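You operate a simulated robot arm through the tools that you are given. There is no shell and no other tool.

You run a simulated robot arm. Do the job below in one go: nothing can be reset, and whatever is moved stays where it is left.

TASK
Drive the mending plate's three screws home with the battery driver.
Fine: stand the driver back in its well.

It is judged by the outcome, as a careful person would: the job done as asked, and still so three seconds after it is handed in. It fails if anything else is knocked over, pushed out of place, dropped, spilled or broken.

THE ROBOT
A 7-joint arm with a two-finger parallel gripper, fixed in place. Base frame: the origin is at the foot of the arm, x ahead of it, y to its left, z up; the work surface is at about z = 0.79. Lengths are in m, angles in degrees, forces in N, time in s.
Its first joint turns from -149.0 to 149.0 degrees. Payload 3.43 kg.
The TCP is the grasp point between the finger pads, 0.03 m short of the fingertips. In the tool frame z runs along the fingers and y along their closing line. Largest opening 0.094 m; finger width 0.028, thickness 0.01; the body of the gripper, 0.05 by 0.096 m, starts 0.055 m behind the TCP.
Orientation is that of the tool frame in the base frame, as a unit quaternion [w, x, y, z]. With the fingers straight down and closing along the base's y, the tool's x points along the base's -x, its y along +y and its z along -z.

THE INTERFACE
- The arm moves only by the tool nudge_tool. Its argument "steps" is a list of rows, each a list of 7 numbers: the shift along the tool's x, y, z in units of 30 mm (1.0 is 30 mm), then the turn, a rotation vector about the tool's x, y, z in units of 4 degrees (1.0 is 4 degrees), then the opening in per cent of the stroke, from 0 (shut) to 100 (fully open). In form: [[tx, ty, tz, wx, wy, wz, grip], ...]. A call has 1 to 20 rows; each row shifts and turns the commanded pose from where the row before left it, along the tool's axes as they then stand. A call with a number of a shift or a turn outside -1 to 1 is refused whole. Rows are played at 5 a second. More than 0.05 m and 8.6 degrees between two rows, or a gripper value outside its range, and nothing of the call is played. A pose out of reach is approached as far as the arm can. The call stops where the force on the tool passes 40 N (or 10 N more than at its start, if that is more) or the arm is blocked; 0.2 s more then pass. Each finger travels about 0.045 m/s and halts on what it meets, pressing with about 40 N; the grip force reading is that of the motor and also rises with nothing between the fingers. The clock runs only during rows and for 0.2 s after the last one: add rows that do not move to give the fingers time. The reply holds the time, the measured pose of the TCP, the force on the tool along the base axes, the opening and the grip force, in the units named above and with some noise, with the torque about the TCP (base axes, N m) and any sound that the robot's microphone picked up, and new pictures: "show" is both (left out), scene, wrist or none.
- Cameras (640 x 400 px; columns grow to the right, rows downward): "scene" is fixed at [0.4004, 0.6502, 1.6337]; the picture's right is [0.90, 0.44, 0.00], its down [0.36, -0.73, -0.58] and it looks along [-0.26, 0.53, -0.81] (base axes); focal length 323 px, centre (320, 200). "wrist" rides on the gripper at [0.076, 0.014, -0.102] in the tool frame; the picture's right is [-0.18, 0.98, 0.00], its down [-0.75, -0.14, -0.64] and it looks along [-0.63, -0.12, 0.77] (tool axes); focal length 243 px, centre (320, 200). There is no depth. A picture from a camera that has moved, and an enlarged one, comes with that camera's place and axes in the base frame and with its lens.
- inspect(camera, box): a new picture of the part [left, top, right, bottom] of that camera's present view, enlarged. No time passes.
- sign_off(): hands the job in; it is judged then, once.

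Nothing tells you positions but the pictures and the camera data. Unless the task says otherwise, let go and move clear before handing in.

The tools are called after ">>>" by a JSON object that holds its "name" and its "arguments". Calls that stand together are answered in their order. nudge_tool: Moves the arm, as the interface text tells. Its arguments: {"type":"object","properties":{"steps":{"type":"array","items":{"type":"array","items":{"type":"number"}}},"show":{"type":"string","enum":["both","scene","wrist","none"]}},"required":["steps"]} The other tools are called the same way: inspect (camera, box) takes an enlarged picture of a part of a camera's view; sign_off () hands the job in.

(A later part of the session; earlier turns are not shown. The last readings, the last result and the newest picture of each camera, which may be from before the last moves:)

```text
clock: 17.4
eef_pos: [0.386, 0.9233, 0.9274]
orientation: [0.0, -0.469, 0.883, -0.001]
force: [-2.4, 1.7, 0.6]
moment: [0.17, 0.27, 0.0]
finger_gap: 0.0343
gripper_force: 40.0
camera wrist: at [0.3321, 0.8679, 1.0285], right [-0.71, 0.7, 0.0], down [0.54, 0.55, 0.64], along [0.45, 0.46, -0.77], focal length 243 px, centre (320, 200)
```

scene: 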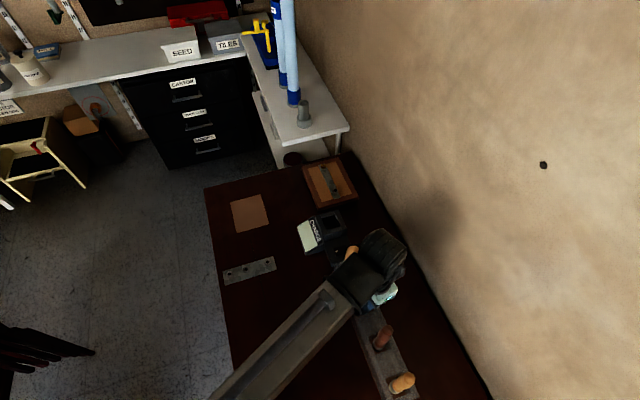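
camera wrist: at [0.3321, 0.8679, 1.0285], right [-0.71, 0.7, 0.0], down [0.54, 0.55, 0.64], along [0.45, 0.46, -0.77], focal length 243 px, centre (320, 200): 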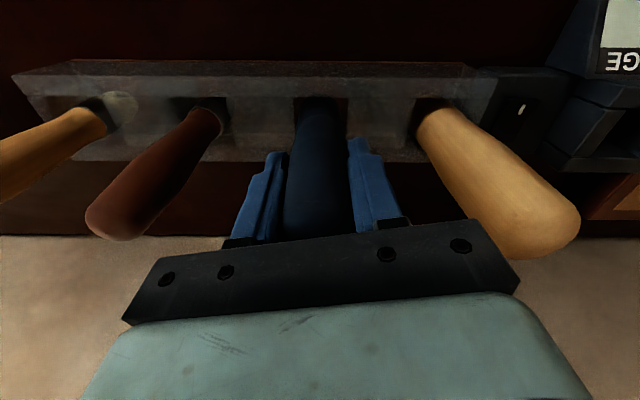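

The blue tool is gripped (34 mm). I note the pick pose (0.386, 0.923, 0.926) for putting it back, and now lift it straight out.

>>> {"name": "nudge_tool", "arguments": {"steps": [[0, 0, -0.4, 0, 0, 0, 0], [0, 0, -0.6, 0, 0, 0, 0], [0, 0, -0.8, 0, 0, 0, 0], [0, 0, -0.9, 0, 0, 0, 0], [0, 0, -0.9, 0, 0, 0, 0], [0, 0, -0.9, 0, 0, 0, 0], [0, 0, -0.5, 0, 0, 0, 0]]}}

```text
clock: 19.0
eef_pos: [0.3872, 0.9237, 1.078]
orientation: [0.0, -0.47, 0.883, 0.0]
force: [-0.1, 0.0, -3.6]
moment: [0.0, 0.03, 0.05]
finger_gap: 0.0346
gripper_force: 40.0
camera wrist: at [0.3323, 0.8687, 1.1796], right [-0.71, 0.7, 0.0], down [0.54, 0.55, 0.64], along [0.45, 0.46, -0.77], focal length 243 px, centre (320, 200)
```

scene: 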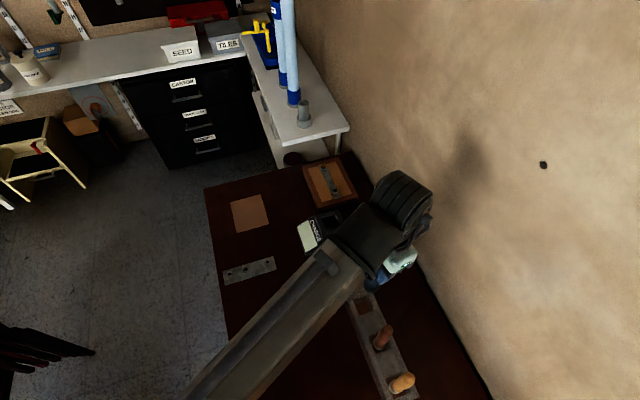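
wrist: 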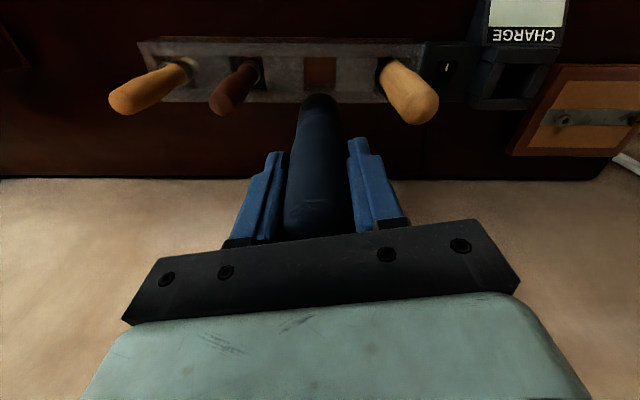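

The tool came out cleanly, weighing about 3.6 N. I'll inspect its bit end.

>>> {"name": "inspect", "arguments": {"camera": "wrist", "box": [270, 80, 370, 170]}}

>>> {"name": "inspect", "arguments": {"camera": "scene", "box": [350, 230, 430, 310]}}

```text
4.44 times, centred on (320, 125) of wrist
camera zoom: at [0.3323, 0.8687, 1.1796], right [-0.71, 0.7, 0.0], down [0.54, 0.55, 0.64], along [0.45, 0.46, -0.77], focal length 1078 px, centre (320, 533)
```

zoom: 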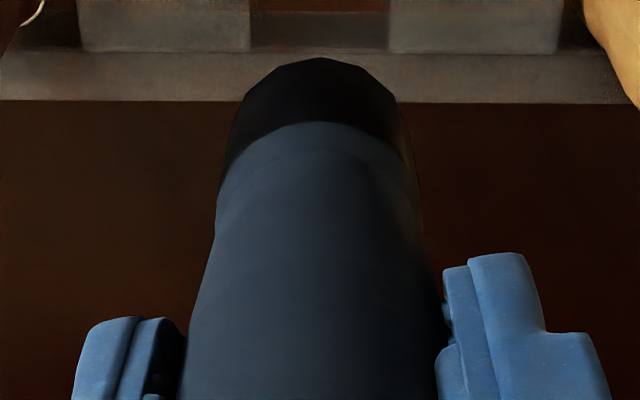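

```text
5.00 times, centred on (390, 270) of scene
camera zoom: at [0.4004, 0.6502, 1.6337], right [0.9, 0.44, 0.0], down [0.36, -0.73, -0.58], along [-0.26, 0.53, -0.81], focal length 1616 px, centre (-30, -150)
```

zoom: 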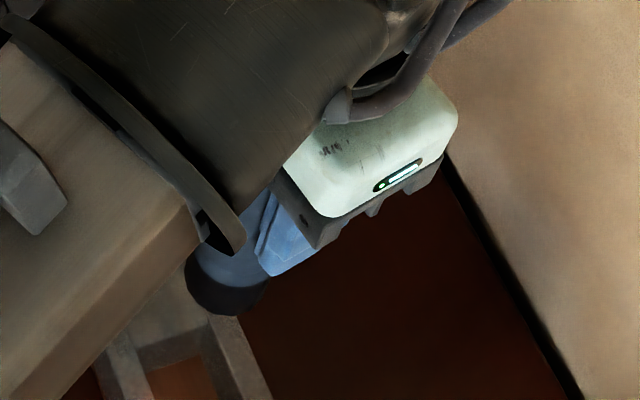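

The bit is hidden by the collar from above. I'll back away from the rack and tilt the tool outward so the scene camera can see its bit end.

>>> {"name": "nudge_tool", "arguments": {"steps": [[0.85, 0.21, -0.2, 0, 0, 0, 0], [0.85, 0.21, -0.2, 0, 0, 0, 0], [0.85, 0.21, -0.2, 0, 0, 0, 0], [0.85, 0.21, -0.2, 0, 0, 0, 0], [0.85, 0.21, -0.2, 0, 0, 0, 0], [0.85, 0.21, -0.2, 0, 0, 0, 0], [0.85, 0.21, -0.2, 0, 0, 0, 0], [0, 0, 0, 0, -1, 0, 0], [0, 0, 0, 0, -1, 0, 0], [0, 0, 0, 0, -1, 0, 0], [0, 0, 0, 0, -1, 0, 0], [0, 0, 0, 0, -1, 0, 0], [0, 0, 0, 0, -1, 0, 0], [0, 0, 0, 0, -1, 0, 0], [0, 0, 0, 0, -1, 0, 0], [0, 0, 0, 0, -1, 0, 0], [0, 0, 0, 0, -1, 0, 0], [0, 0, 0, 0, -1, 0, 0], [0, 0, 0, 0, -1, 0, 0]]}}

>>> {"name": "inspect", "arguments": {"camera": "scene", "box": [240, 190, 380, 310]}}

```text
clock: 23.0
eef_pos: [0.2505, 0.8003, 1.1195]
orientation: [0.359, -0.429, 0.806, 0.192]
force: [0.3, -0.5, -3.6]
moment: [-0.08, 0.05, -0.02]
finger_gap: 0.0346
gripper_force: 39.7
camera wrist: at [0.1669, 0.7023, 1.1299], right [-0.75, 0.65, 0.14], down [0.13, -0.06, 0.99], along [0.65, 0.76, -0.04], focal length 243 px, centre (320, 200)
```

scene: 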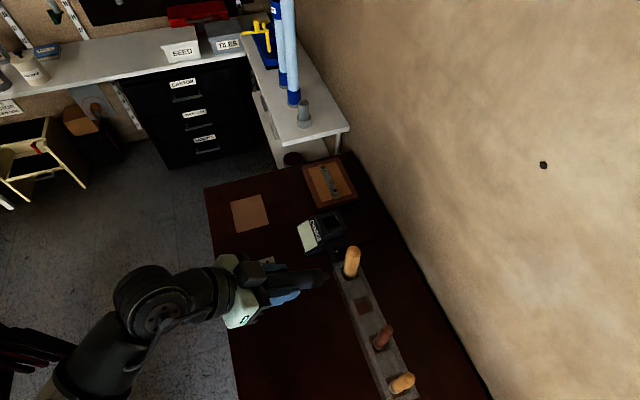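
wrist: 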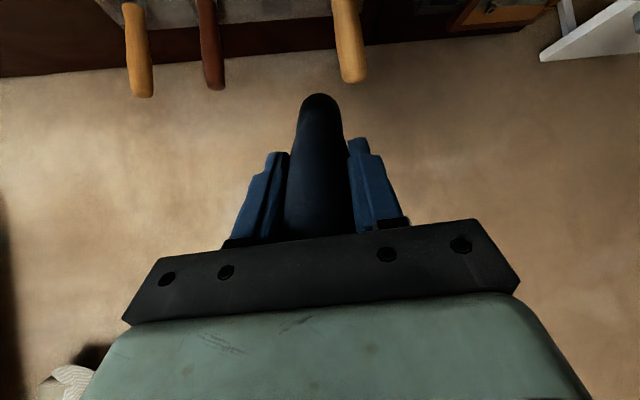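

```text
3.33 times, centred on (310, 250) of scene
camera zoom: at [0.4004, 0.6502, 1.6337], right [0.9, 0.44, 0.0], down [0.36, -0.73, -0.58], along [-0.26, 0.53, -0.81], focal length 1077 px, centre (353, 33)
```

zoom: 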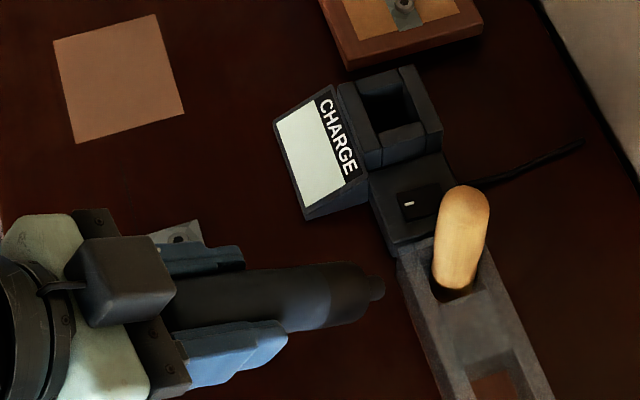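

>>> {"name": "inspect", "arguments": {"camera": "scene", "box": [295, 260, 345, 300]}}

>>> {"name": "inspect", "arguments": {"camera": "scene", "box": [340, 285, 390, 330]}}

>>> {"name": "inspect", "arguments": {"camera": "wrist", "box": [275, 80, 365, 160]}}

>>> {"name": "inspect", "arguments": {"camera": "wrist", "box": [310, 0, 400, 100]}}

```text
10.00 times, centred on (320, 280) of scene
camera zoom: at [0.4004, 0.6502, 1.6337], right [0.9, 0.44, 0.0], down [0.36, -0.73, -0.58], along [-0.26, 0.53, -0.81], focal length 3232 px, centre (320, -600)
```

zoom: 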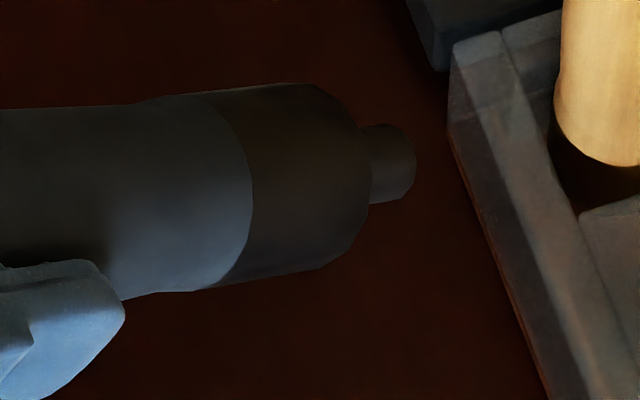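

```text
8.89 times, centred on (365, 308) of scene
camera zoom: at [0.4004, 0.6502, 1.6337], right [0.9, 0.44, 0.0], down [0.36, -0.73, -0.58], along [-0.26, 0.53, -0.81], focal length 2873 px, centre (-80, -756)
```

zoom: 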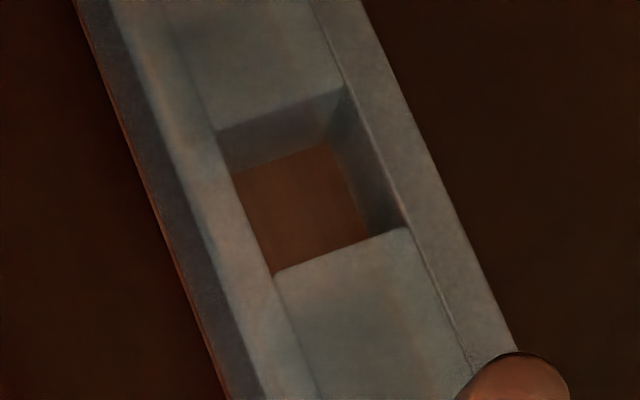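

```text
5.00 times, centred on (320, 120) of wrist
camera zoom: at [0.1669, 0.7023, 1.1299], right [-0.75, 0.65, 0.14], down [0.13, -0.06, 0.99], along [0.65, 0.76, -0.04], focal length 1213 px, centre (320, 600)
```

zoom: 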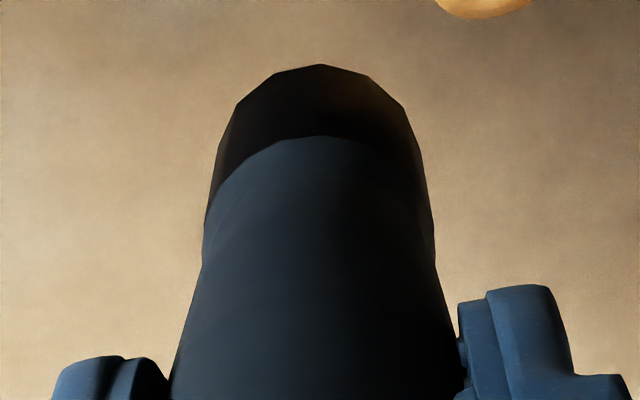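

```text
4.00 times, centred on (355, 50) of wrist
camera zoom: at [0.1669, 0.7023, 1.1299], right [-0.75, 0.65, 0.14], down [0.13, -0.06, 0.99], along [0.65, 0.76, -0.04], focal length 970 px, centre (180, 800)
```

zoom: 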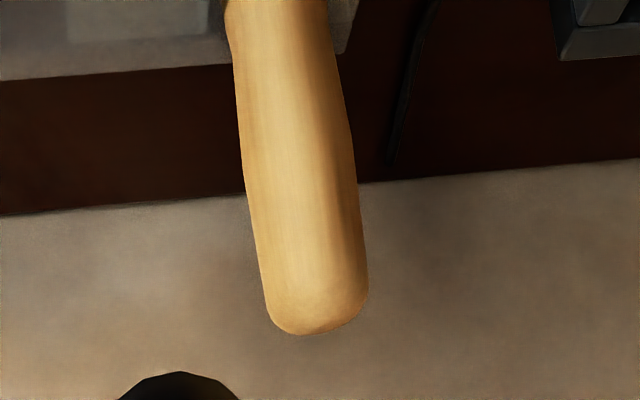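

The blue tool ends in a black collar and a short nub. I want an end-on view of the nub before trusting it, so I'll swing the tool sideways so it points toward +x, in view of the scene camera.

>>> {"name": "nudge_tool", "arguments": {"steps": [[0.056, 0.91, -0.436, 0, 0, 0, 0], [0.056, 0.91, -0.436, 0, 0, 0, 0], [0.056, 0.91, -0.436, 0, 0, 0, 0], [0.056, 0.91, -0.436, 0, 0, 0, 0], [0.056, 0.91, -0.436, 0, 0, 0, 0], [0.056, 0.91, -0.436, 0, 0, 0, 0], [0.056, 0.91, -0.436, 0, 0, 0, 0], [0.056, 0.91, -0.436, 0, 0, 0, 0], [0, 0, 0, 1, 0, 0.9, 0], [0, 0, 0, 1, 0, 0.9, 0], [0, 0, 0, 1, 0, 0.9, 0], [0, 0, 0, 1, 0, 0.9, 0], [0, 0, 0, 1, 0, 0.9, 0], [0, 0, 0, 1, 0, 0.9, 0], [0, 0, 0, 1, 0, 0.9, 0], [0, 0, 0, 1, 0, 0.9, 0], [0, 0, 0, 1, 0, 0.9, 0], [0, 0, 0, 0, 0, 0, 0]], "show": "scene"}}

>>> {"name": "inspect", "arguments": {"camera": "scene", "box": [180, 180, 340, 300]}}

```text
clock: 26.8
eef_pos: [0.0207, 0.8492, 1.1795]
orientation: [0.406, -0.059, 0.912, 0.026]
force: [0.0, -0.5, -3.0]
moment: [-0.01, 0.08, 0.0]
finger_gap: 0.0346
gripper_force: 40.3
```

scene: 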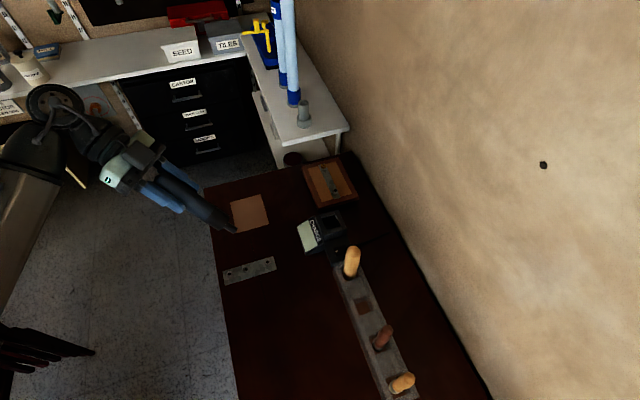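

```text
3.33 times, centred on (260, 240) of scene
camera zoom: at [0.4004, 0.6502, 1.6337], right [0.9, 0.44, 0.0], down [0.36, -0.73, -0.58], along [-0.26, 0.53, -0.81], focal length 1077 px, centre (520, 67)
```

zoom: 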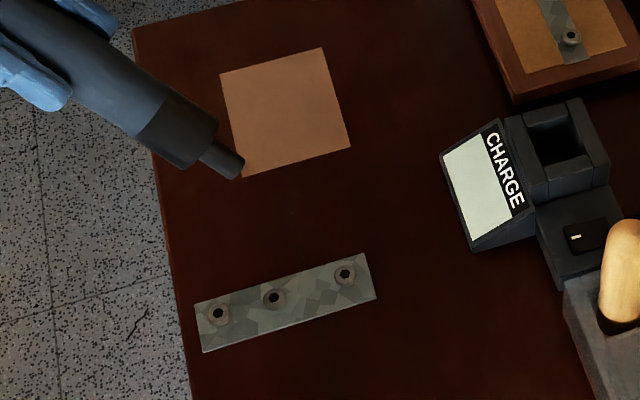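

>>> {"name": "nudge_tool", "arguments": {"steps": [[0, 0, 0, 0, -1, 0, 0], [0, 0, 0, 0, -1, 0, 0], [0, 0, 0, 0, -1, 0, 0], [0, 0, 0, 0, -1, 0, 0], [0, 0, 0, 0, -1, 0, 0], [0, 0, 0, 0, -1, 0, 0], [0, 0, 0, 0, -1, 0, 0], [0, 0, 0, 0, -1, 0, 0], [0, 0, 0, 0, -1, 0, 0], [0, 0, 0, 0, -1, 0, 0], [0, 0, 0, 0, -1, 0, 0], [0, 0, 0, 0, -1, 0, 0]], "show": "scene"}}

>>> {"name": "inspect", "arguments": {"camera": "scene", "box": [180, 160, 280, 240]}}

```text
clock: 29.4
eef_pos: [0.021, 0.8509, 1.1803]
orientation: [0.742, -0.043, 0.667, 0.048]
force: [0.0, -0.4, -3.7]
moment: [0.0, 0.09, 0.02]
finger_gap: 0.0344
gripper_force: 39.9
```

scene: 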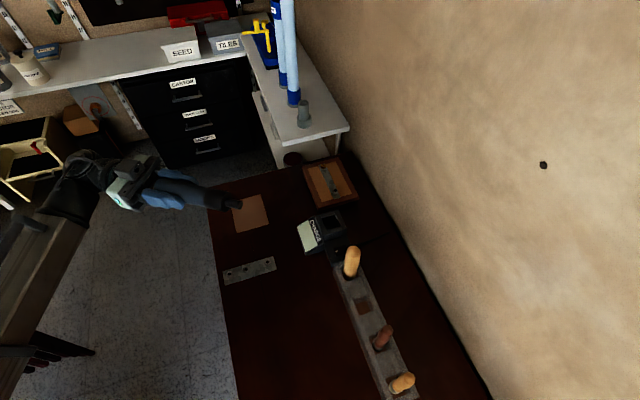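

```text
5.00 times, centred on (230, 200) of scene
camera zoom: at [0.4004, 0.6502, 1.6337], right [0.9, 0.44, 0.0], down [0.36, -0.73, -0.58], along [-0.26, 0.53, -0.81], focal length 1616 px, centre (770, 200)
```

zoom: 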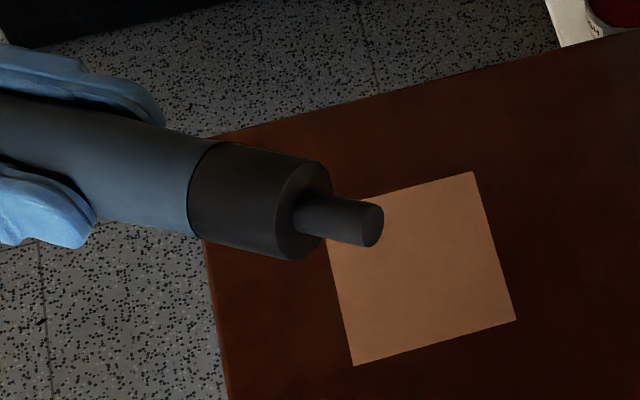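

>>> {"name": "inspect", "arguments": {"camera": "scene", "box": [218, 190, 248, 212]}}

>>> {"name": "inspect", "arguments": {"camera": "scene", "box": [140, 155, 250, 230]}}

```text
16.00 times, centred on (233, 201) of scene
camera zoom: at [0.4004, 0.6502, 1.6337], right [0.9, 0.44, 0.0], down [0.36, -0.73, -0.58], along [-0.26, 0.53, -0.81], focal length 5171 px, centre (1712, 184)
```

zoom: 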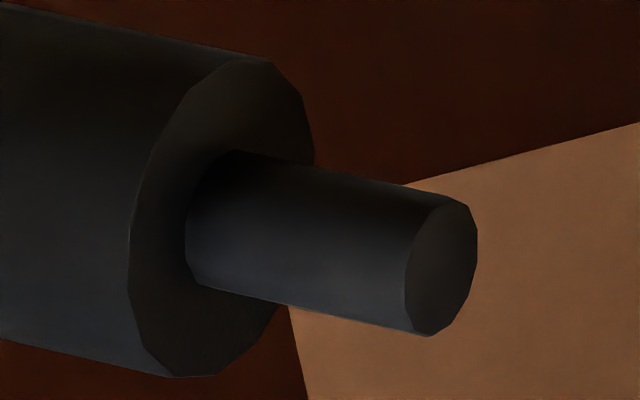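

```text
5.33 times, centred on (195, 192) of scene
camera zoom: at [0.4004, 0.6502, 1.6337], right [0.9, 0.44, 0.0], down [0.36, -0.73, -0.58], along [-0.26, 0.53, -0.81], focal length 1724 px, centre (987, 240)
```

zoom: 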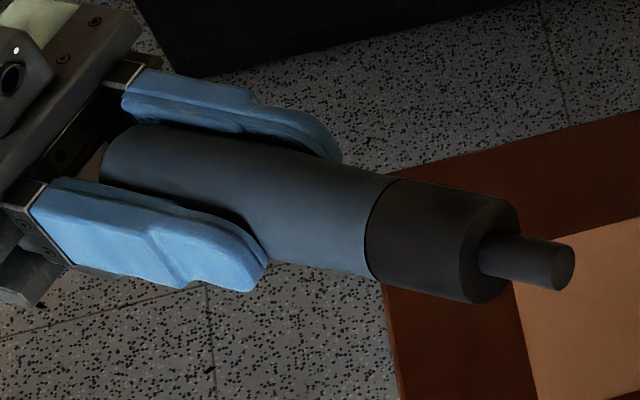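

The blue tool ends in a plain round chuck pin, the sort a simplified power driver would have. I'll bring it upright above the plate area and study the plate with the wrist camera.

>>> {"name": "nudge_tool", "arguments": {"steps": [[0, 0, 0, 0, 1, 0, 0], [0, 0, 0, 0, 1, 0, 0], [0, 0, 0, 0, 1, 0, 0], [0, 0, 0, 0, 1, 0, 0], [0, 0, 0, 0, 1, 0, 0], [0, 0, 0, 0, 1, 0, 0], [0, 0, 0, 0, 1, 0, 0], [0, 0, 0, 0, 1, 0, 0], [0, 0, 0, 0, 1, 0, 0], [0, 0, 0, 0, 1, 0, 0], [0, 0, 0, 0, 1, 0, 0], [0, 0, 0, 0, 1, 0, 0], [0, 0, 0, 0, 1, 0, 0], [0, 0, 0, 0, 1, 0, 0], [0, 0, 0, 0, 1, 0, 0], [0, 0, 0, 0, 1, 0, 0], [0, 0, 0, 0, 1, 0, 0], [0, 0, 0, 0, 1, 0, 0], [0, 0, 0, 0, 1, 0, 0], [0, 0, 0, 0, 1, 0, 0]], "show": "none"}}

>>> {"name": "nudge_tool", "arguments": {"steps": [[0, 0, 0, 0, 1, 0, 0], [0, 0, 0, 0, 1, 0, 0], [0, 0, 0, 0, 1, 0, 0], [0, 0, 0, 0, 1, 0, 0], [0, 0, 0, 0, 0, 0, 0]]}}

```text
clock: 33.6
eef_pos: [0.0197, 0.8485, 1.1798]
orientation: [0.138, -0.066, 0.988, 0.01]
force: [-1.0, 0.2, -3.7]
moment: [0.0, -0.01, -0.01]
finger_gap: 0.0345
gripper_force: 40.7
```

```text
clock: 34.8
eef_pos: [0.0208, 0.8496, 1.1801]
orientation: [0.0, -0.066, 0.998, 0.0]
force: [0.2, -0.4, -2.7]
moment: [0.0, -0.02, -0.02]
finger_gap: 0.0344
gripper_force: 40.1
camera wrist: at [-0.0565, 0.854, 1.281], right [0.05, 1.0, 0.0], down [0.77, -0.04, 0.64], along [0.64, -0.03, -0.77], focal length 243 px, centre (320, 200)
```

scene: 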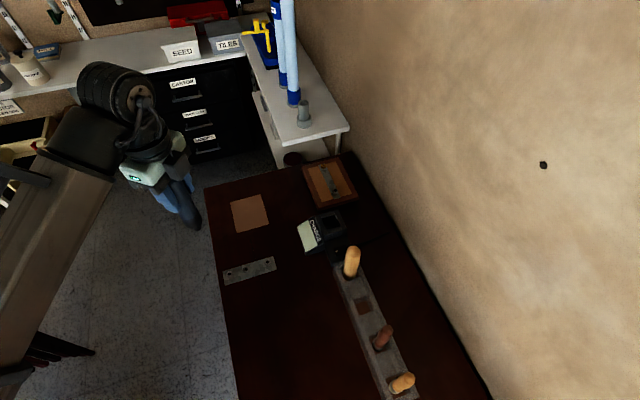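
wrist: 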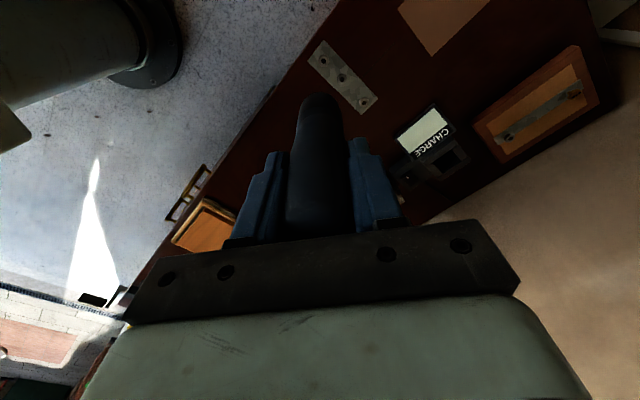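

>>> {"name": "inspect", "arguments": {"camera": "wrist", "box": [295, 30, 385, 120]}}

>>> {"name": "inspect", "arguments": {"camera": "scene", "box": [215, 250, 285, 290]}}

```text
4.44 times, centred on (340, 75) of wrist
camera zoom: at [-0.0565, 0.854, 1.281], right [0.05, 1.0, 0.0], down [0.77, -0.04, 0.64], along [0.64, -0.03, -0.77], focal length 1078 px, centre (231, 756)
```

zoom: 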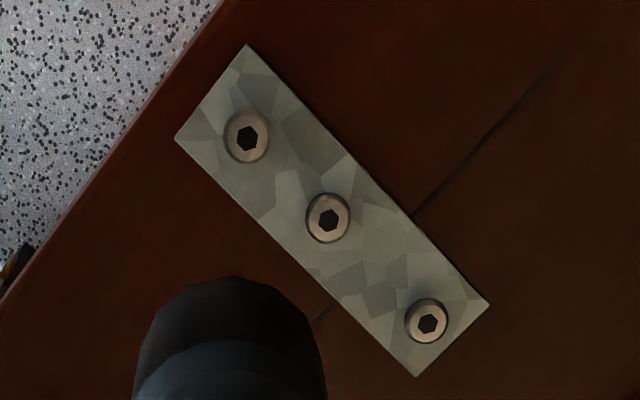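

```text
9.14 times, centred on (250, 270) of scene
camera zoom: at [0.4004, 0.6502, 1.6337], right [0.9, 0.44, 0.0], down [0.36, -0.73, -0.58], along [-0.26, 0.53, -0.81], focal length 2955 px, centre (960, -440)
```

zoom: 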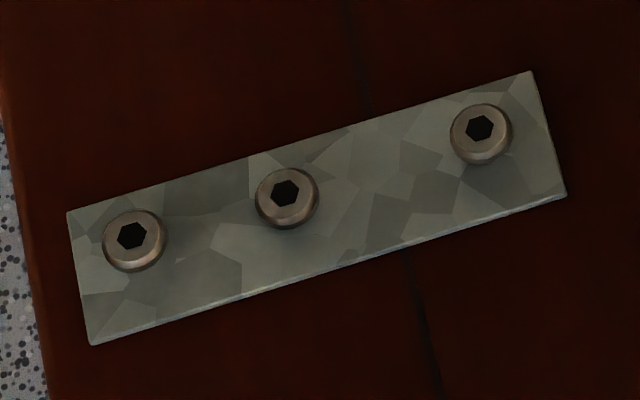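

The three screw heads triangulate to A≈(0.0275, 0.8555), B≈(0.059, 0.887) and C≈(0.1015, 0.930), with heads at about z 0.81. Now I'll check exactly how the driver sits in the grip.

>>> {"name": "inspect", "arguments": {"camera": "wrist", "box": [260, 90, 380, 240]}}

>>> {"name": "inspect", "arguments": {"camera": "scene", "box": [140, 140, 240, 240]}}

```text
2.67 times, centred on (320, 165) of wrist
camera zoom: at [-0.0565, 0.854, 1.281], right [0.05, 1.0, 0.0], down [0.77, -0.04, 0.64], along [0.64, -0.03, -0.77], focal length 647 px, centre (320, 293)
```

zoom: 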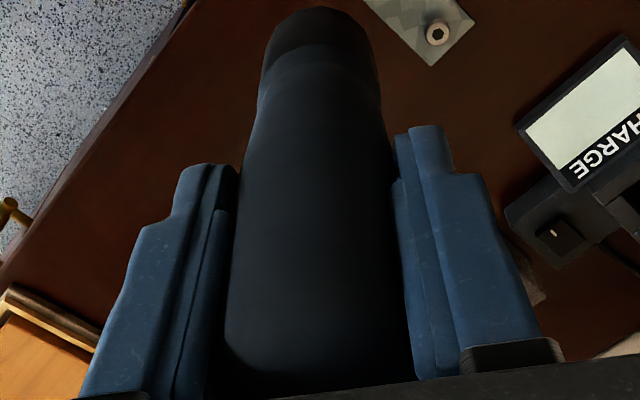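

```text
4.00 times, centred on (190, 190) of scene
camera zoom: at [0.4004, 0.6502, 1.6337], right [0.9, 0.44, 0.0], down [0.36, -0.73, -0.58], along [-0.26, 0.53, -0.81], focal length 1293 px, centre (840, 240)
```

zoom: 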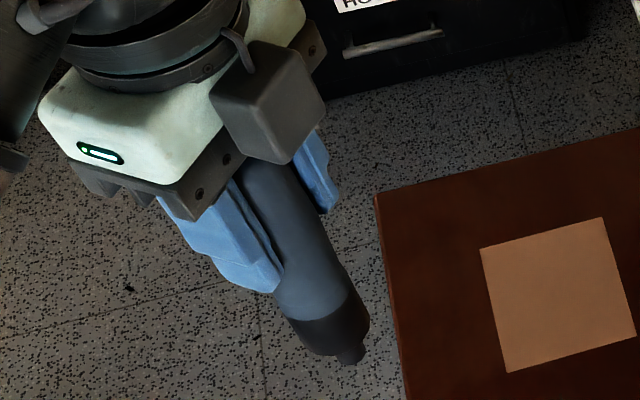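

>>> {"name": "inspect", "arguments": {"camera": "scene", "box": [180, 205, 220, 240]}}

>>> {"name": "inspect", "arguments": {"camera": "wrist", "box": [295, 85, 345, 135]}}

```text
11.43 times, centred on (200, 222) of scene
camera zoom: at [0.4004, 0.6502, 1.6337], right [0.9, 0.44, 0.0], down [0.36, -0.73, -0.58], along [-0.26, 0.53, -0.81], focal length 3694 px, centre (1691, -57)
```

zoom: 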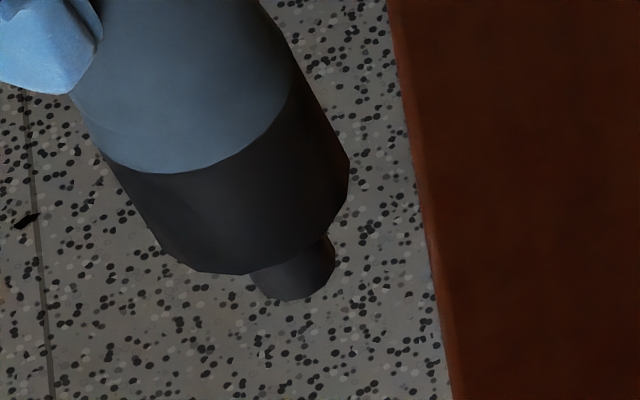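

```text
8.00 times, centred on (320, 110) of wrist
camera zoom: at [-0.0565, 0.854, 1.281], right [0.05, 1.0, 0.0], down [0.77, -0.04, 0.64], along [0.64, -0.03, -0.77], focal length 1941 px, centre (320, 920)
```

zoom: 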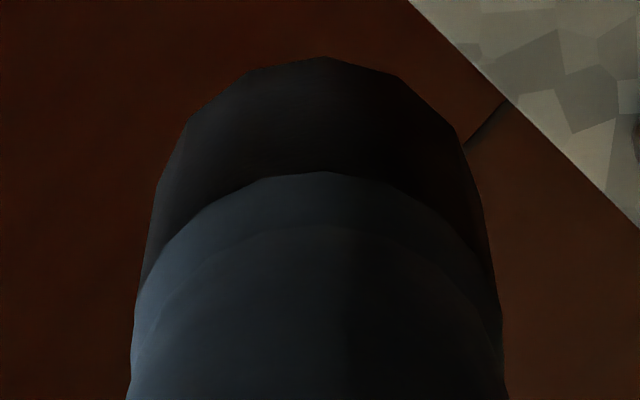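

The driver axis sits within about 2 mm of the TCP axis, with its tip about 0.13 m below. I'll move above the middle screw B, stopping about 2 cm short, and check alignment.

>>> {"name": "nudge_tool", "arguments": {"steps": [[-0.74, 0.53, 0.3, 0, 0, 0, 0], [-0.74, 0.53, 0.5, 0, 0, 0, 0], [0, 0, 0.9, 0, 0, 0, 0], [0, 0, 0.9, 0, 0, 0, 0], [0, 0, 0.9, 0, 0, 0, 0], [0, 0, 0.9, 0, 0, 0, 0], [0, 0, 0.9, 0, 0, 0, 0], [0, 0, 0.9, 0, 0, 0, 0], [0, 0, 0.9, 0, 0, 0, 0], [0, 0, 0, 0, 0, 0, 0]]}}

>>> {"name": "inspect", "arguments": {"camera": "scene", "box": [215, 240, 285, 290]}}

>>> {"name": "inspect", "arguments": {"camera": "wrist", "box": [270, 30, 390, 130]}}

```text
clock: 37.0
eef_pos: [0.0601, 0.8887, 0.9666]
orientation: [0.0, -0.065, 0.998, 0.0]
force: [0.4, 0.4, -3.1]
moment: [0.01, 0.01, 0.0]
finger_gap: 0.0347
gripper_force: 39.8
camera wrist: at [-0.0176, 0.8923, 1.0679], right [0.05, 1.0, 0.0], down [0.77, -0.04, 0.64], along [0.64, -0.03, -0.77], focal length 243 px, centre (320, 200)
```

scene: 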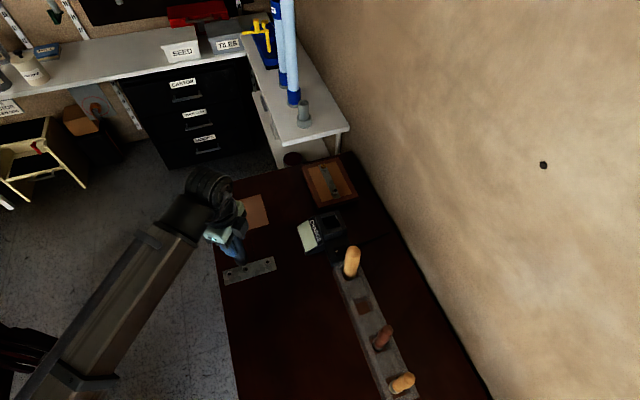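
wrist: 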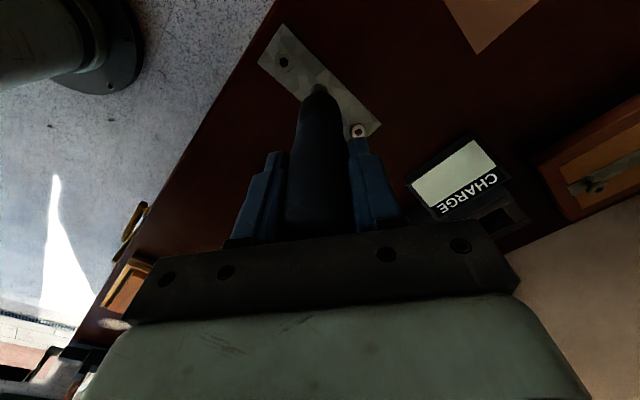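

```text
8.00 times, centred on (250, 265) of scene
camera zoom: at [0.4004, 0.6502, 1.6337], right [0.9, 0.44, 0.0], down [0.36, -0.73, -0.58], along [-0.26, 0.53, -0.81], focal length 2586 px, centre (880, -320)
```

zoom: 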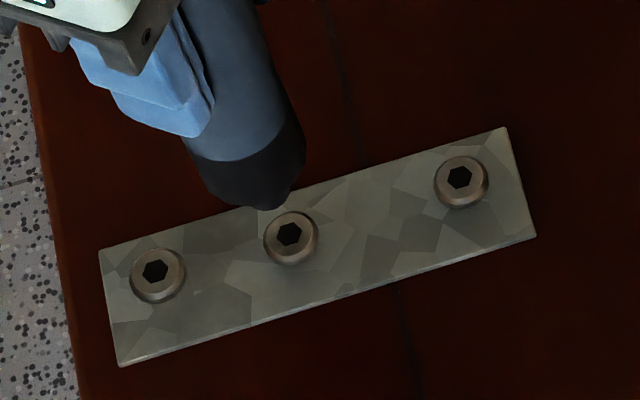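

```text
4.00 times, centred on (330, 80) of wrist
camera zoom: at [-0.0176, 0.8923, 1.0679], right [0.05, 1.0, 0.0], down [0.77, -0.04, 0.64], along [0.64, -0.03, -0.77], focal length 970 px, centre (280, 680)
```

zoom: 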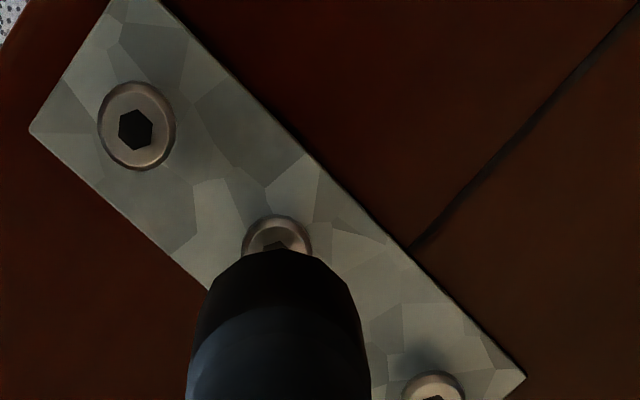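

Nearly aligned over screw B (head top ≈ z 0.805 at about (0.059, 0.888)). I'll zoom on the tip and head to refine.

>>> {"name": "inspect", "arguments": {"camera": "scene", "box": [232, 254, 260, 274]}}

```text
16.00 times, centred on (246, 264) of scene
camera zoom: at [0.4004, 0.6502, 1.6337], right [0.9, 0.44, 0.0], down [0.36, -0.73, -0.58], along [-0.26, 0.53, -0.81], focal length 5171 px, centre (1504, -824)
```

zoom: 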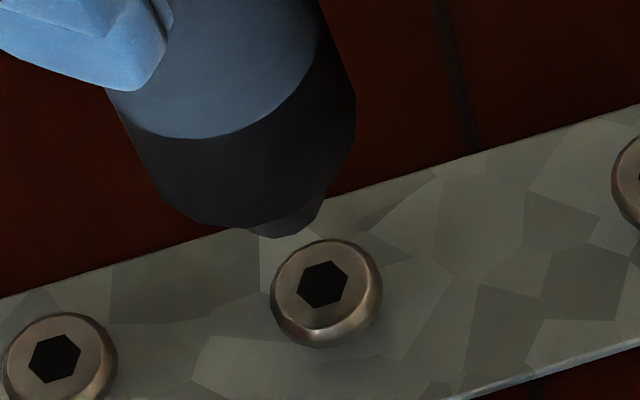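

The tip and screw B agree to within about 1 mm, and the tip is about 33 mm above the head. I'm lowering gently to touch, watching force and listening.

>>> {"name": "nudge_tool", "arguments": {"steps": [[0, 0, 0.45, 0, 0, 0, 0], [0, 0, 0.45, 0, 0, 0, 0], [0, 0, 0.05, 0, 0, 0, 0], [0, 0, 0.05, 0, 0, 0, 0], [0, 0, 0.05, 0, 0, 0, 0], [0, 0, 0, 0, 0, 0, 0]], "show": "scene"}}

>>> {"name": "inspect", "arguments": {"camera": "scene", "box": [232, 254, 260, 274]}}

```text
clock: 38.4
eef_pos: [0.0603, 0.8871, 0.9371]
orientation: [0.001, -0.065, 0.998, 0.0]
force: [0.4, 0.1, -3.2]
moment: [0.01, 0.01, -0.01]
finger_gap: 0.0343
gripper_force: 39.9
```

scene: 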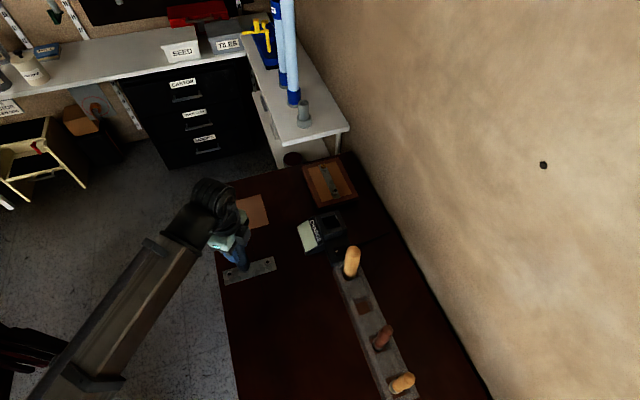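

```text
16.00 times, centred on (246, 264) of scene
camera zoom: at [0.4004, 0.6502, 1.6337], right [0.9, 0.44, 0.0], down [0.36, -0.73, -0.58], along [-0.26, 0.53, -0.81], focal length 5171 px, centre (1504, -824)
```

zoom: 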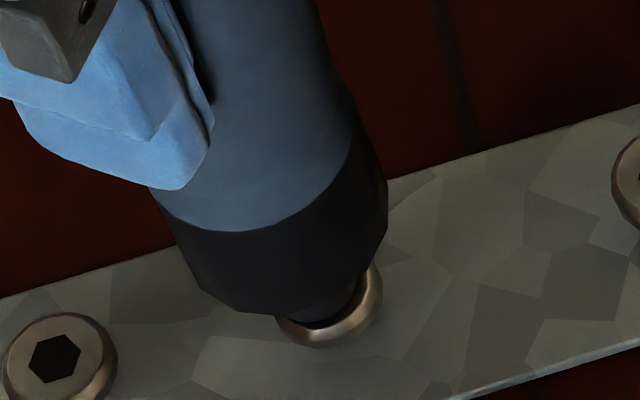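

>>> {"name": "nudge_tool", "arguments": {"steps": [[0, 0, 0.04, 0, 0, 0, 0], [0, 0, 0.04, 0, 0, 0, 0], [0, 0, 0.04, 0, 0, 0, 0], [0, 0, 0, 0, 0, 0, 0]], "show": "none"}}

```text
clock: 39.4
eef_pos: [0.0615, 0.8857, 0.9311]
orientation: [0.0, -0.065, 0.998, 0.0]
force: [-1.0, 3.0, 2.4]
moment: [0.27, 0.07, -0.01]
finger_gap: 0.0343
gripper_force: 39.7
```

>>> {"name": "nudge_tool", "arguments": {"steps": [[0, 0, 0.04, 0, 0, 0, 0], [0, 0, 0.04, 0, 0, 0, 0], [0, 0, 0, 0, 0, 0, 0], [0, 0, 0, 0, 0, 0, 0], [0, 0, 0, 0, 0, 0, 0]], "show": "scene"}}

>>> {"name": "inspect", "arguments": {"camera": "scene", "box": [232, 254, 260, 274]}}

```text
clock: 40.6
eef_pos: [0.0605, 0.8878, 0.9298]
orientation: [0.001, -0.065, 0.998, 0.0]
force: [1.3, -1.7, 0.6]
moment: [-0.06, -0.13, -0.01]
finger_gap: 0.0344
gripper_force: 39.6
```

scene: 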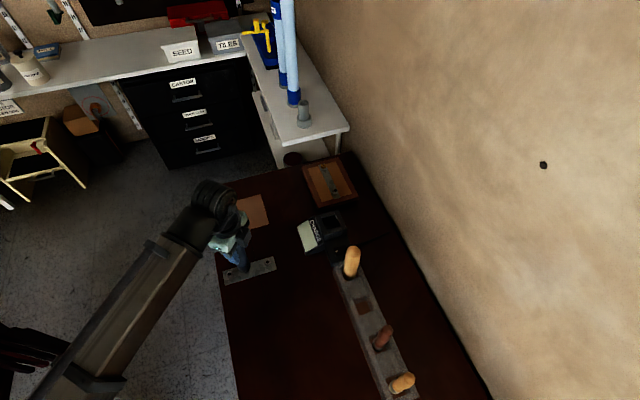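

```text
16.00 times, centred on (246, 264) of scene
camera zoom: at [0.4004, 0.6502, 1.6337], right [0.9, 0.44, 0.0], down [0.36, -0.73, -0.58], along [-0.26, 0.53, -0.81], focal length 5171 px, centre (1504, -824)
```

zoom: 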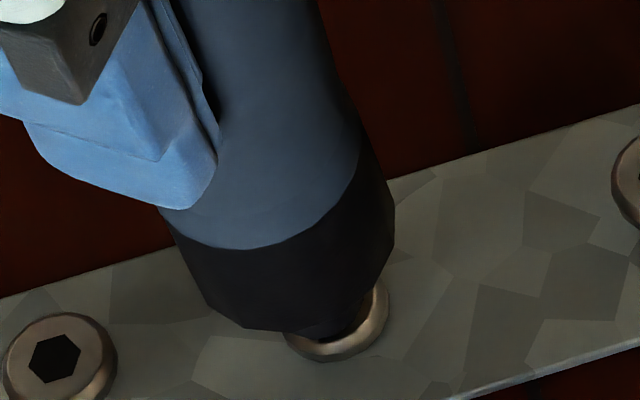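

Screw B's head has moved down about 4 mm under light contact, so it's advancing. I'll hold a moment, then continue down in small steps while watching force and sound.

>>> {"name": "nudge_tool", "arguments": {"steps": [[0, 0, 0, 0, 0, 0, 0], [0, 0, 0, 0, 0, 0, 0], [0, 0, 0, 0, 0, 0, 0], [0, 0, 0, 0, 0, 0, 0]], "show": "none"}}

>>> {"name": "nudge_tool", "arguments": {"steps": [[0, 0, 0.04, 0, 0, 0, 0], [0, 0, 0.04, 0, 0, 0, 0], [0, 0, 0, 0, 0, 0, 0], [0, 0, 0, 0, 0, 0, 0]], "show": "none"}}

>>> {"name": "inspect", "arguments": {"camera": "scene", "box": [232, 254, 260, 274]}}

```text
clock: 41.6
eef_pos: [0.0604, 0.8867, 0.9301]
orientation: [-0.001, -0.066, 0.998, 0.0]
force: [1.2, -1.9, 0.5]
moment: [-0.17, -0.17, 0.0]
finger_gap: 0.0341
gripper_force: 39.7
```

```text
clock: 42.6
eef_pos: [0.0598, 0.8862, 0.9267]
orientation: [-0.001, -0.065, 0.998, 0.0]
force: [0.7, -2.6, 8.2]
moment: [-0.32, -0.09, 0.03]
finger_gap: 0.0345
gripper_force: 39.9
```

```text
16.00 times, centred on (246, 264) of scene
camera zoom: at [0.4004, 0.6502, 1.6337], right [0.9, 0.44, 0.0], down [0.36, -0.73, -0.58], along [-0.26, 0.53, -0.81], focal length 5171 px, centre (1504, -824)
```

zoom: 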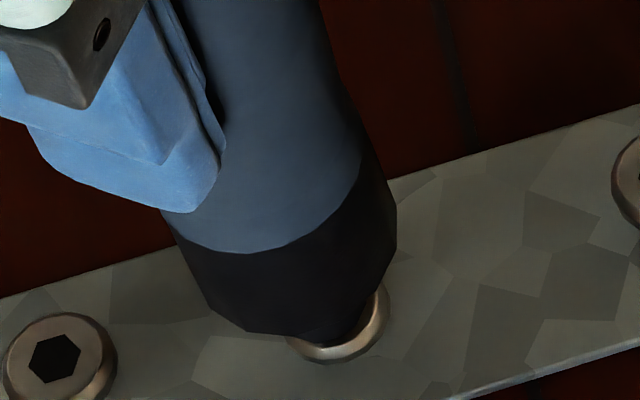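

Resistance is now about 11 N and the head has stopped. I'll lift off to compare screw B with the other two.

>>> {"name": "nudge_tool", "arguments": {"steps": [[0, 0, -0.5, 0, 0, 0, 0], [0, 0, -0.7, 0, 0, 0, 0], [0, 0, -0.7, 0, 0, 0, 0], [0, 0, 0, 0, 0, 0, 0]], "show": "wrist"}}

>>> {"name": "inspect", "arguments": {"camera": "scene", "box": [232, 254, 260, 274]}}

>>> {"name": "inspect", "arguments": {"camera": "scene", "box": [215, 250, 285, 290]}}

>>> {"name": "inspect", "arguments": {"camera": "wrist", "box": [240, 10, 400, 130]}}

```text
clock: 43.6
eef_pos: [0.0605, 0.8867, 0.9841]
orientation: [0.0, -0.065, 0.998, 0.0]
force: [-0.4, 0.0, -2.8]
moment: [-0.02, 0.01, 0.01]
finger_gap: 0.0344
gripper_force: 40.2
camera wrist: at [-0.017, 0.8907, 1.085], right [0.05, 1.0, 0.0], down [0.77, -0.04, 0.64], along [0.64, -0.03, -0.77], focal length 243 px, centre (320, 200)
```

wrist: 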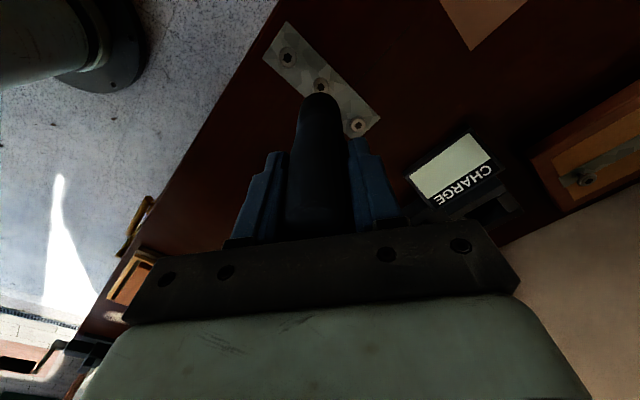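

```text
16.00 times, centred on (246, 264) of scene
camera zoom: at [0.4004, 0.6502, 1.6337], right [0.9, 0.44, 0.0], down [0.36, -0.73, -0.58], along [-0.26, 0.53, -0.81], focal length 5171 px, centre (1504, -824)
```

zoom: 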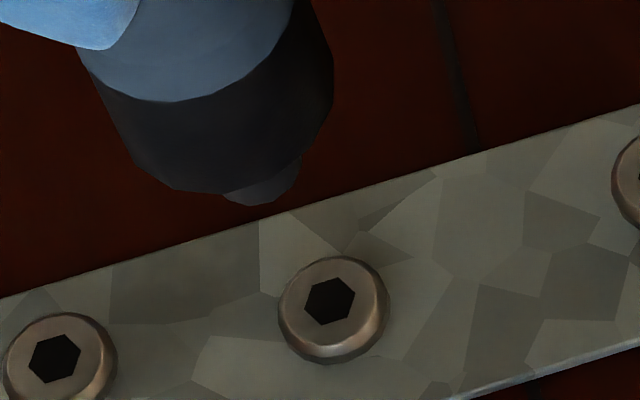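

```text
9.14 times, centred on (250, 270) of scene
camera zoom: at [0.4004, 0.6502, 1.6337], right [0.9, 0.44, 0.0], down [0.36, -0.73, -0.58], along [-0.26, 0.53, -0.81], focal length 2955 px, centre (960, -440)
```

zoom: 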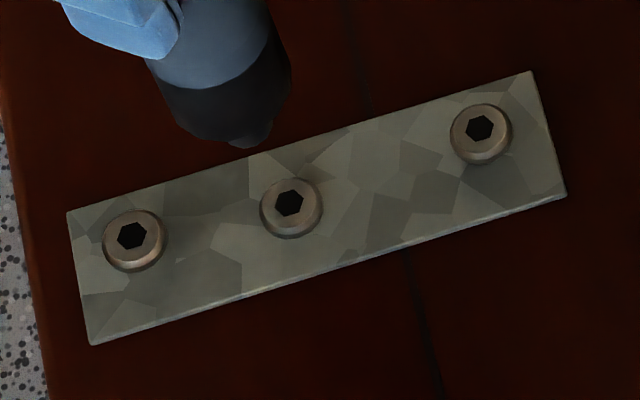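

```text
3.33 times, centred on (320, 70) of wrist
camera zoom: at [-0.017, 0.8907, 1.085], right [0.05, 1.0, 0.0], down [0.77, -0.04, 0.64], along [0.64, -0.03, -0.77], focal length 809 px, centre (320, 633)
```

zoom: 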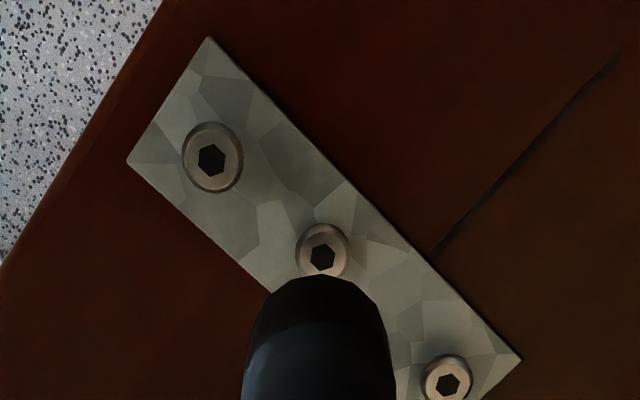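

>>> {"name": "inspect", "arguments": {"camera": "scene", "box": [240, 262, 254, 272]}}

>>> {"name": "inspect", "arguments": {"camera": "scene", "box": [223, 266, 237, 276]}}

>>> {"name": "inspect", "arguments": {"camera": "scene", "box": [261, 254, 275, 264]}}

>>> {"name": "inspect", "arguments": {"camera": "wrist", "box": [275, 35, 335, 100]}}

```text
16.00 times, centred on (247, 267) of scene
camera zoom: at [0.4004, 0.6502, 1.6337], right [0.9, 0.44, 0.0], down [0.36, -0.73, -0.58], along [-0.26, 0.53, -0.81], focal length 5171 px, centre (1488, -872)
```

zoom: 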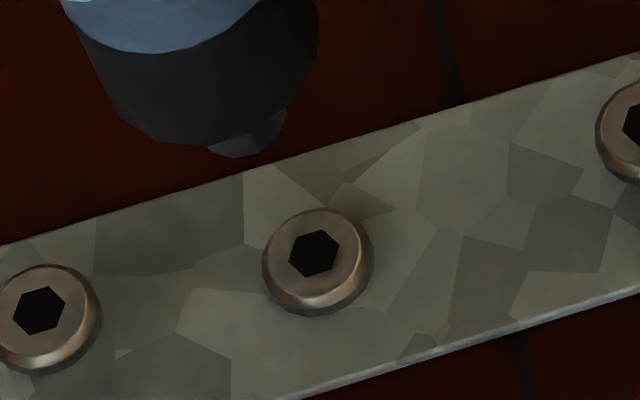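

```text
16.00 times, centred on (230, 271) of scene
camera zoom: at [0.4004, 0.6502, 1.6337], right [0.9, 0.44, 0.0], down [0.36, -0.73, -0.58], along [-0.26, 0.53, -0.81], focal length 5171 px, centre (1760, -936)
```

zoom: 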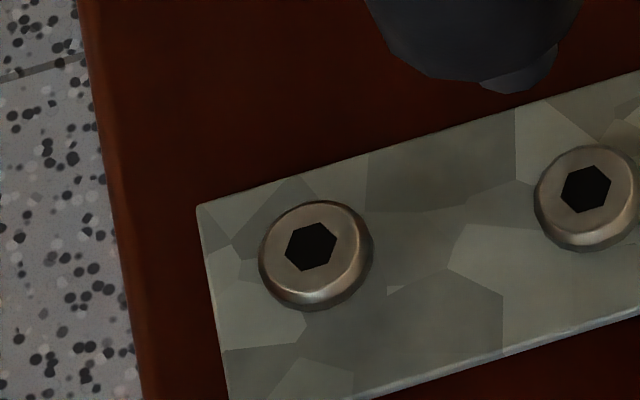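

```text
16.00 times, centred on (268, 259) of scene
camera zoom: at [0.4004, 0.6502, 1.6337], right [0.9, 0.44, 0.0], down [0.36, -0.73, -0.58], along [-0.26, 0.53, -0.81], focal length 5171 px, centre (1152, -744)
```

zoom: 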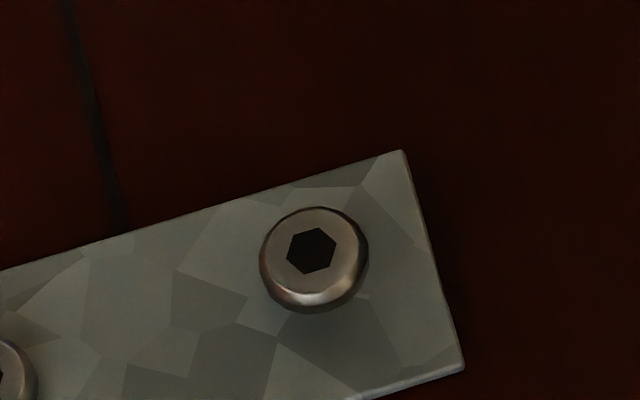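

```text
6.15 times, centred on (305, 68) of wrist
camera zoom: at [-0.017, 0.8907, 1.085], right [0.05, 1.0, 0.0], down [0.77, -0.04, 0.64], along [0.64, -0.03, -0.77], focal length 1493 px, centre (412, 1015)
```

zoom: 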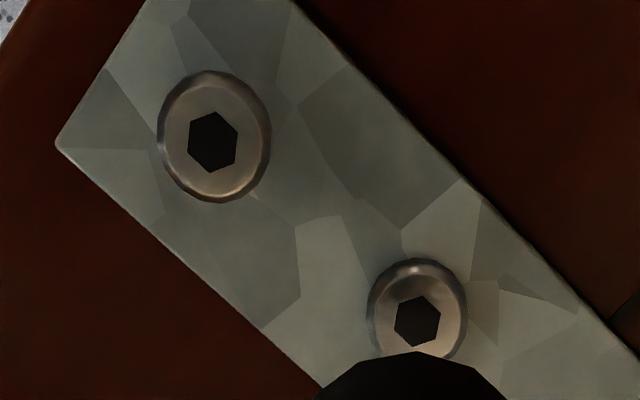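

Screw B is now seated: its head top is at about z 0.798 on the plate top at 0.795. The outer two still stand proud at about z 0.81. I'm moving over screw C, 60 mm further along the plate.

>>> {"name": "nudge_tool", "arguments": {"steps": [[-0.8, 0.61, 0, 0, 0, 0, 0], [-0.785, 0.607, 0, 0, 0, 0, 0], [0, 0, 0.5, 0, 0, 0, 0], [0, 0, 0.4, 0, 0, 0, 0], [0, 0, 0, 0, 0, 0, 0]], "show": "wrist"}}

>>> {"name": "inspect", "arguments": {"camera": "scene", "box": [252, 246, 280, 266]}}

>>> {"name": "inspect", "arguments": {"camera": "wrist", "box": [270, 10, 390, 130]}}

```text
clock: 44.8
eef_pos: [0.1023, 0.9289, 0.9554]
orientation: [0.0, -0.066, 0.998, 0.0]
force: [-0.7, -0.1, -3.1]
moment: [0.0, -0.02, 0.01]
finger_gap: 0.0343
gripper_force: 40.3
camera wrist: at [0.0256, 0.9329, 1.0564], right [0.05, 1.0, 0.0], down [0.77, -0.04, 0.64], along [0.64, -0.03, -0.77], focal length 243 px, centre (320, 200)
```

wrist: 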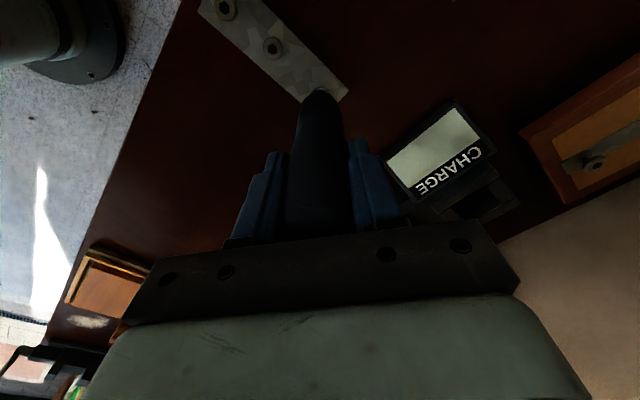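

```text
16.00 times, centred on (266, 256) of scene
camera zoom: at [0.4004, 0.6502, 1.6337], right [0.9, 0.44, 0.0], down [0.36, -0.73, -0.58], along [-0.26, 0.53, -0.81], focal length 5171 px, centre (1184, -696)
```

zoom: 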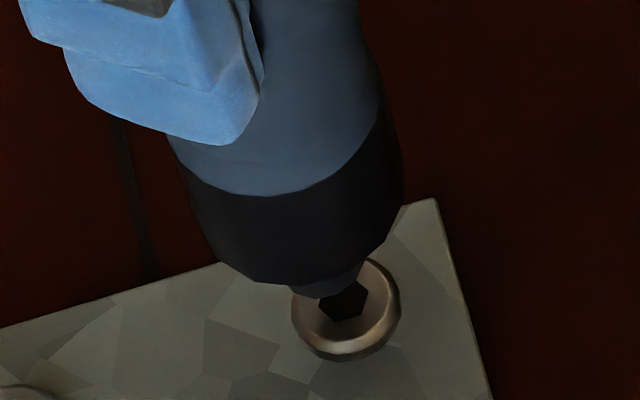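

```text
3.33 times, centred on (330, 70) of wrist
camera zoom: at [0.0256, 0.9329, 1.0564], right [0.05, 1.0, 0.0], down [0.77, -0.04, 0.64], along [0.64, -0.03, -0.77], focal length 809 px, centre (287, 633)
```

zoom: 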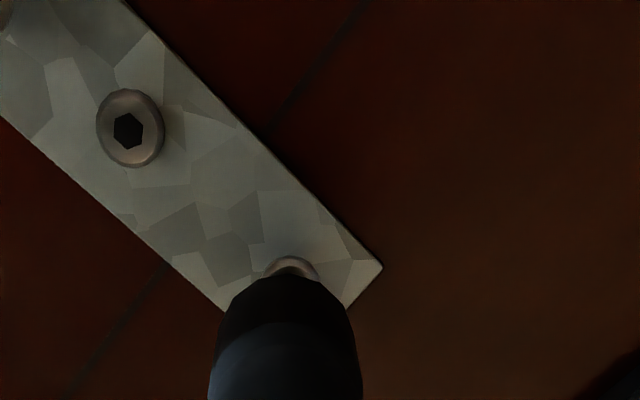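

Screw C needs a 2 mm correction in +y. I'll apply it, then lower and drive in small steps.

>>> {"name": "nudge_tool", "arguments": {"steps": [[0, 0.07, 0, 0, 0, 0, 0], [0, 0, 0.2, 0, 0, 0, 0], [0, 0, 0.2, 0, 0, 0, 0], [0, 0, 0.03, 0, 0, 0, 0], [0, 0, 0.03, 0, 0, 0, 0], [0, 0, 0.03, 0, 0, 0, 0], [0, 0, 0.03, 0, 0, 0, 0], [0, 0, 0.03, 0, 0, 0, 0], [0, 0, 0.03, 0, 0, 0, 0], [0, 0, 0, 0, 0, 0, 0]], "show": "none"}}

>>> {"name": "inspect", "arguments": {"camera": "scene", "box": [252, 246, 280, 266]}}

```text
clock: 47.0
eef_pos: [0.1019, 0.9312, 0.9409]
orientation: [0.0, -0.066, 0.998, 0.001]
force: [0.2, -0.1, -2.9]
moment: [0.02, 0.0, 0.0]
finger_gap: 0.0343
gripper_force: 40.2
```

```text
16.00 times, centred on (266, 256) of scene
camera zoom: at [0.4004, 0.6502, 1.6337], right [0.9, 0.44, 0.0], down [0.36, -0.73, -0.58], along [-0.26, 0.53, -0.81], focal length 5171 px, centre (1184, -696)
```

zoom: 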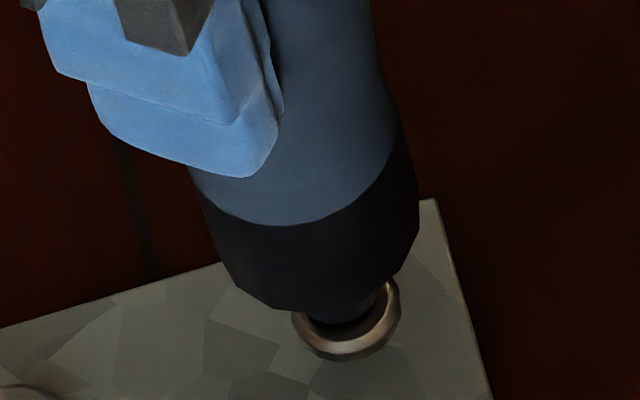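

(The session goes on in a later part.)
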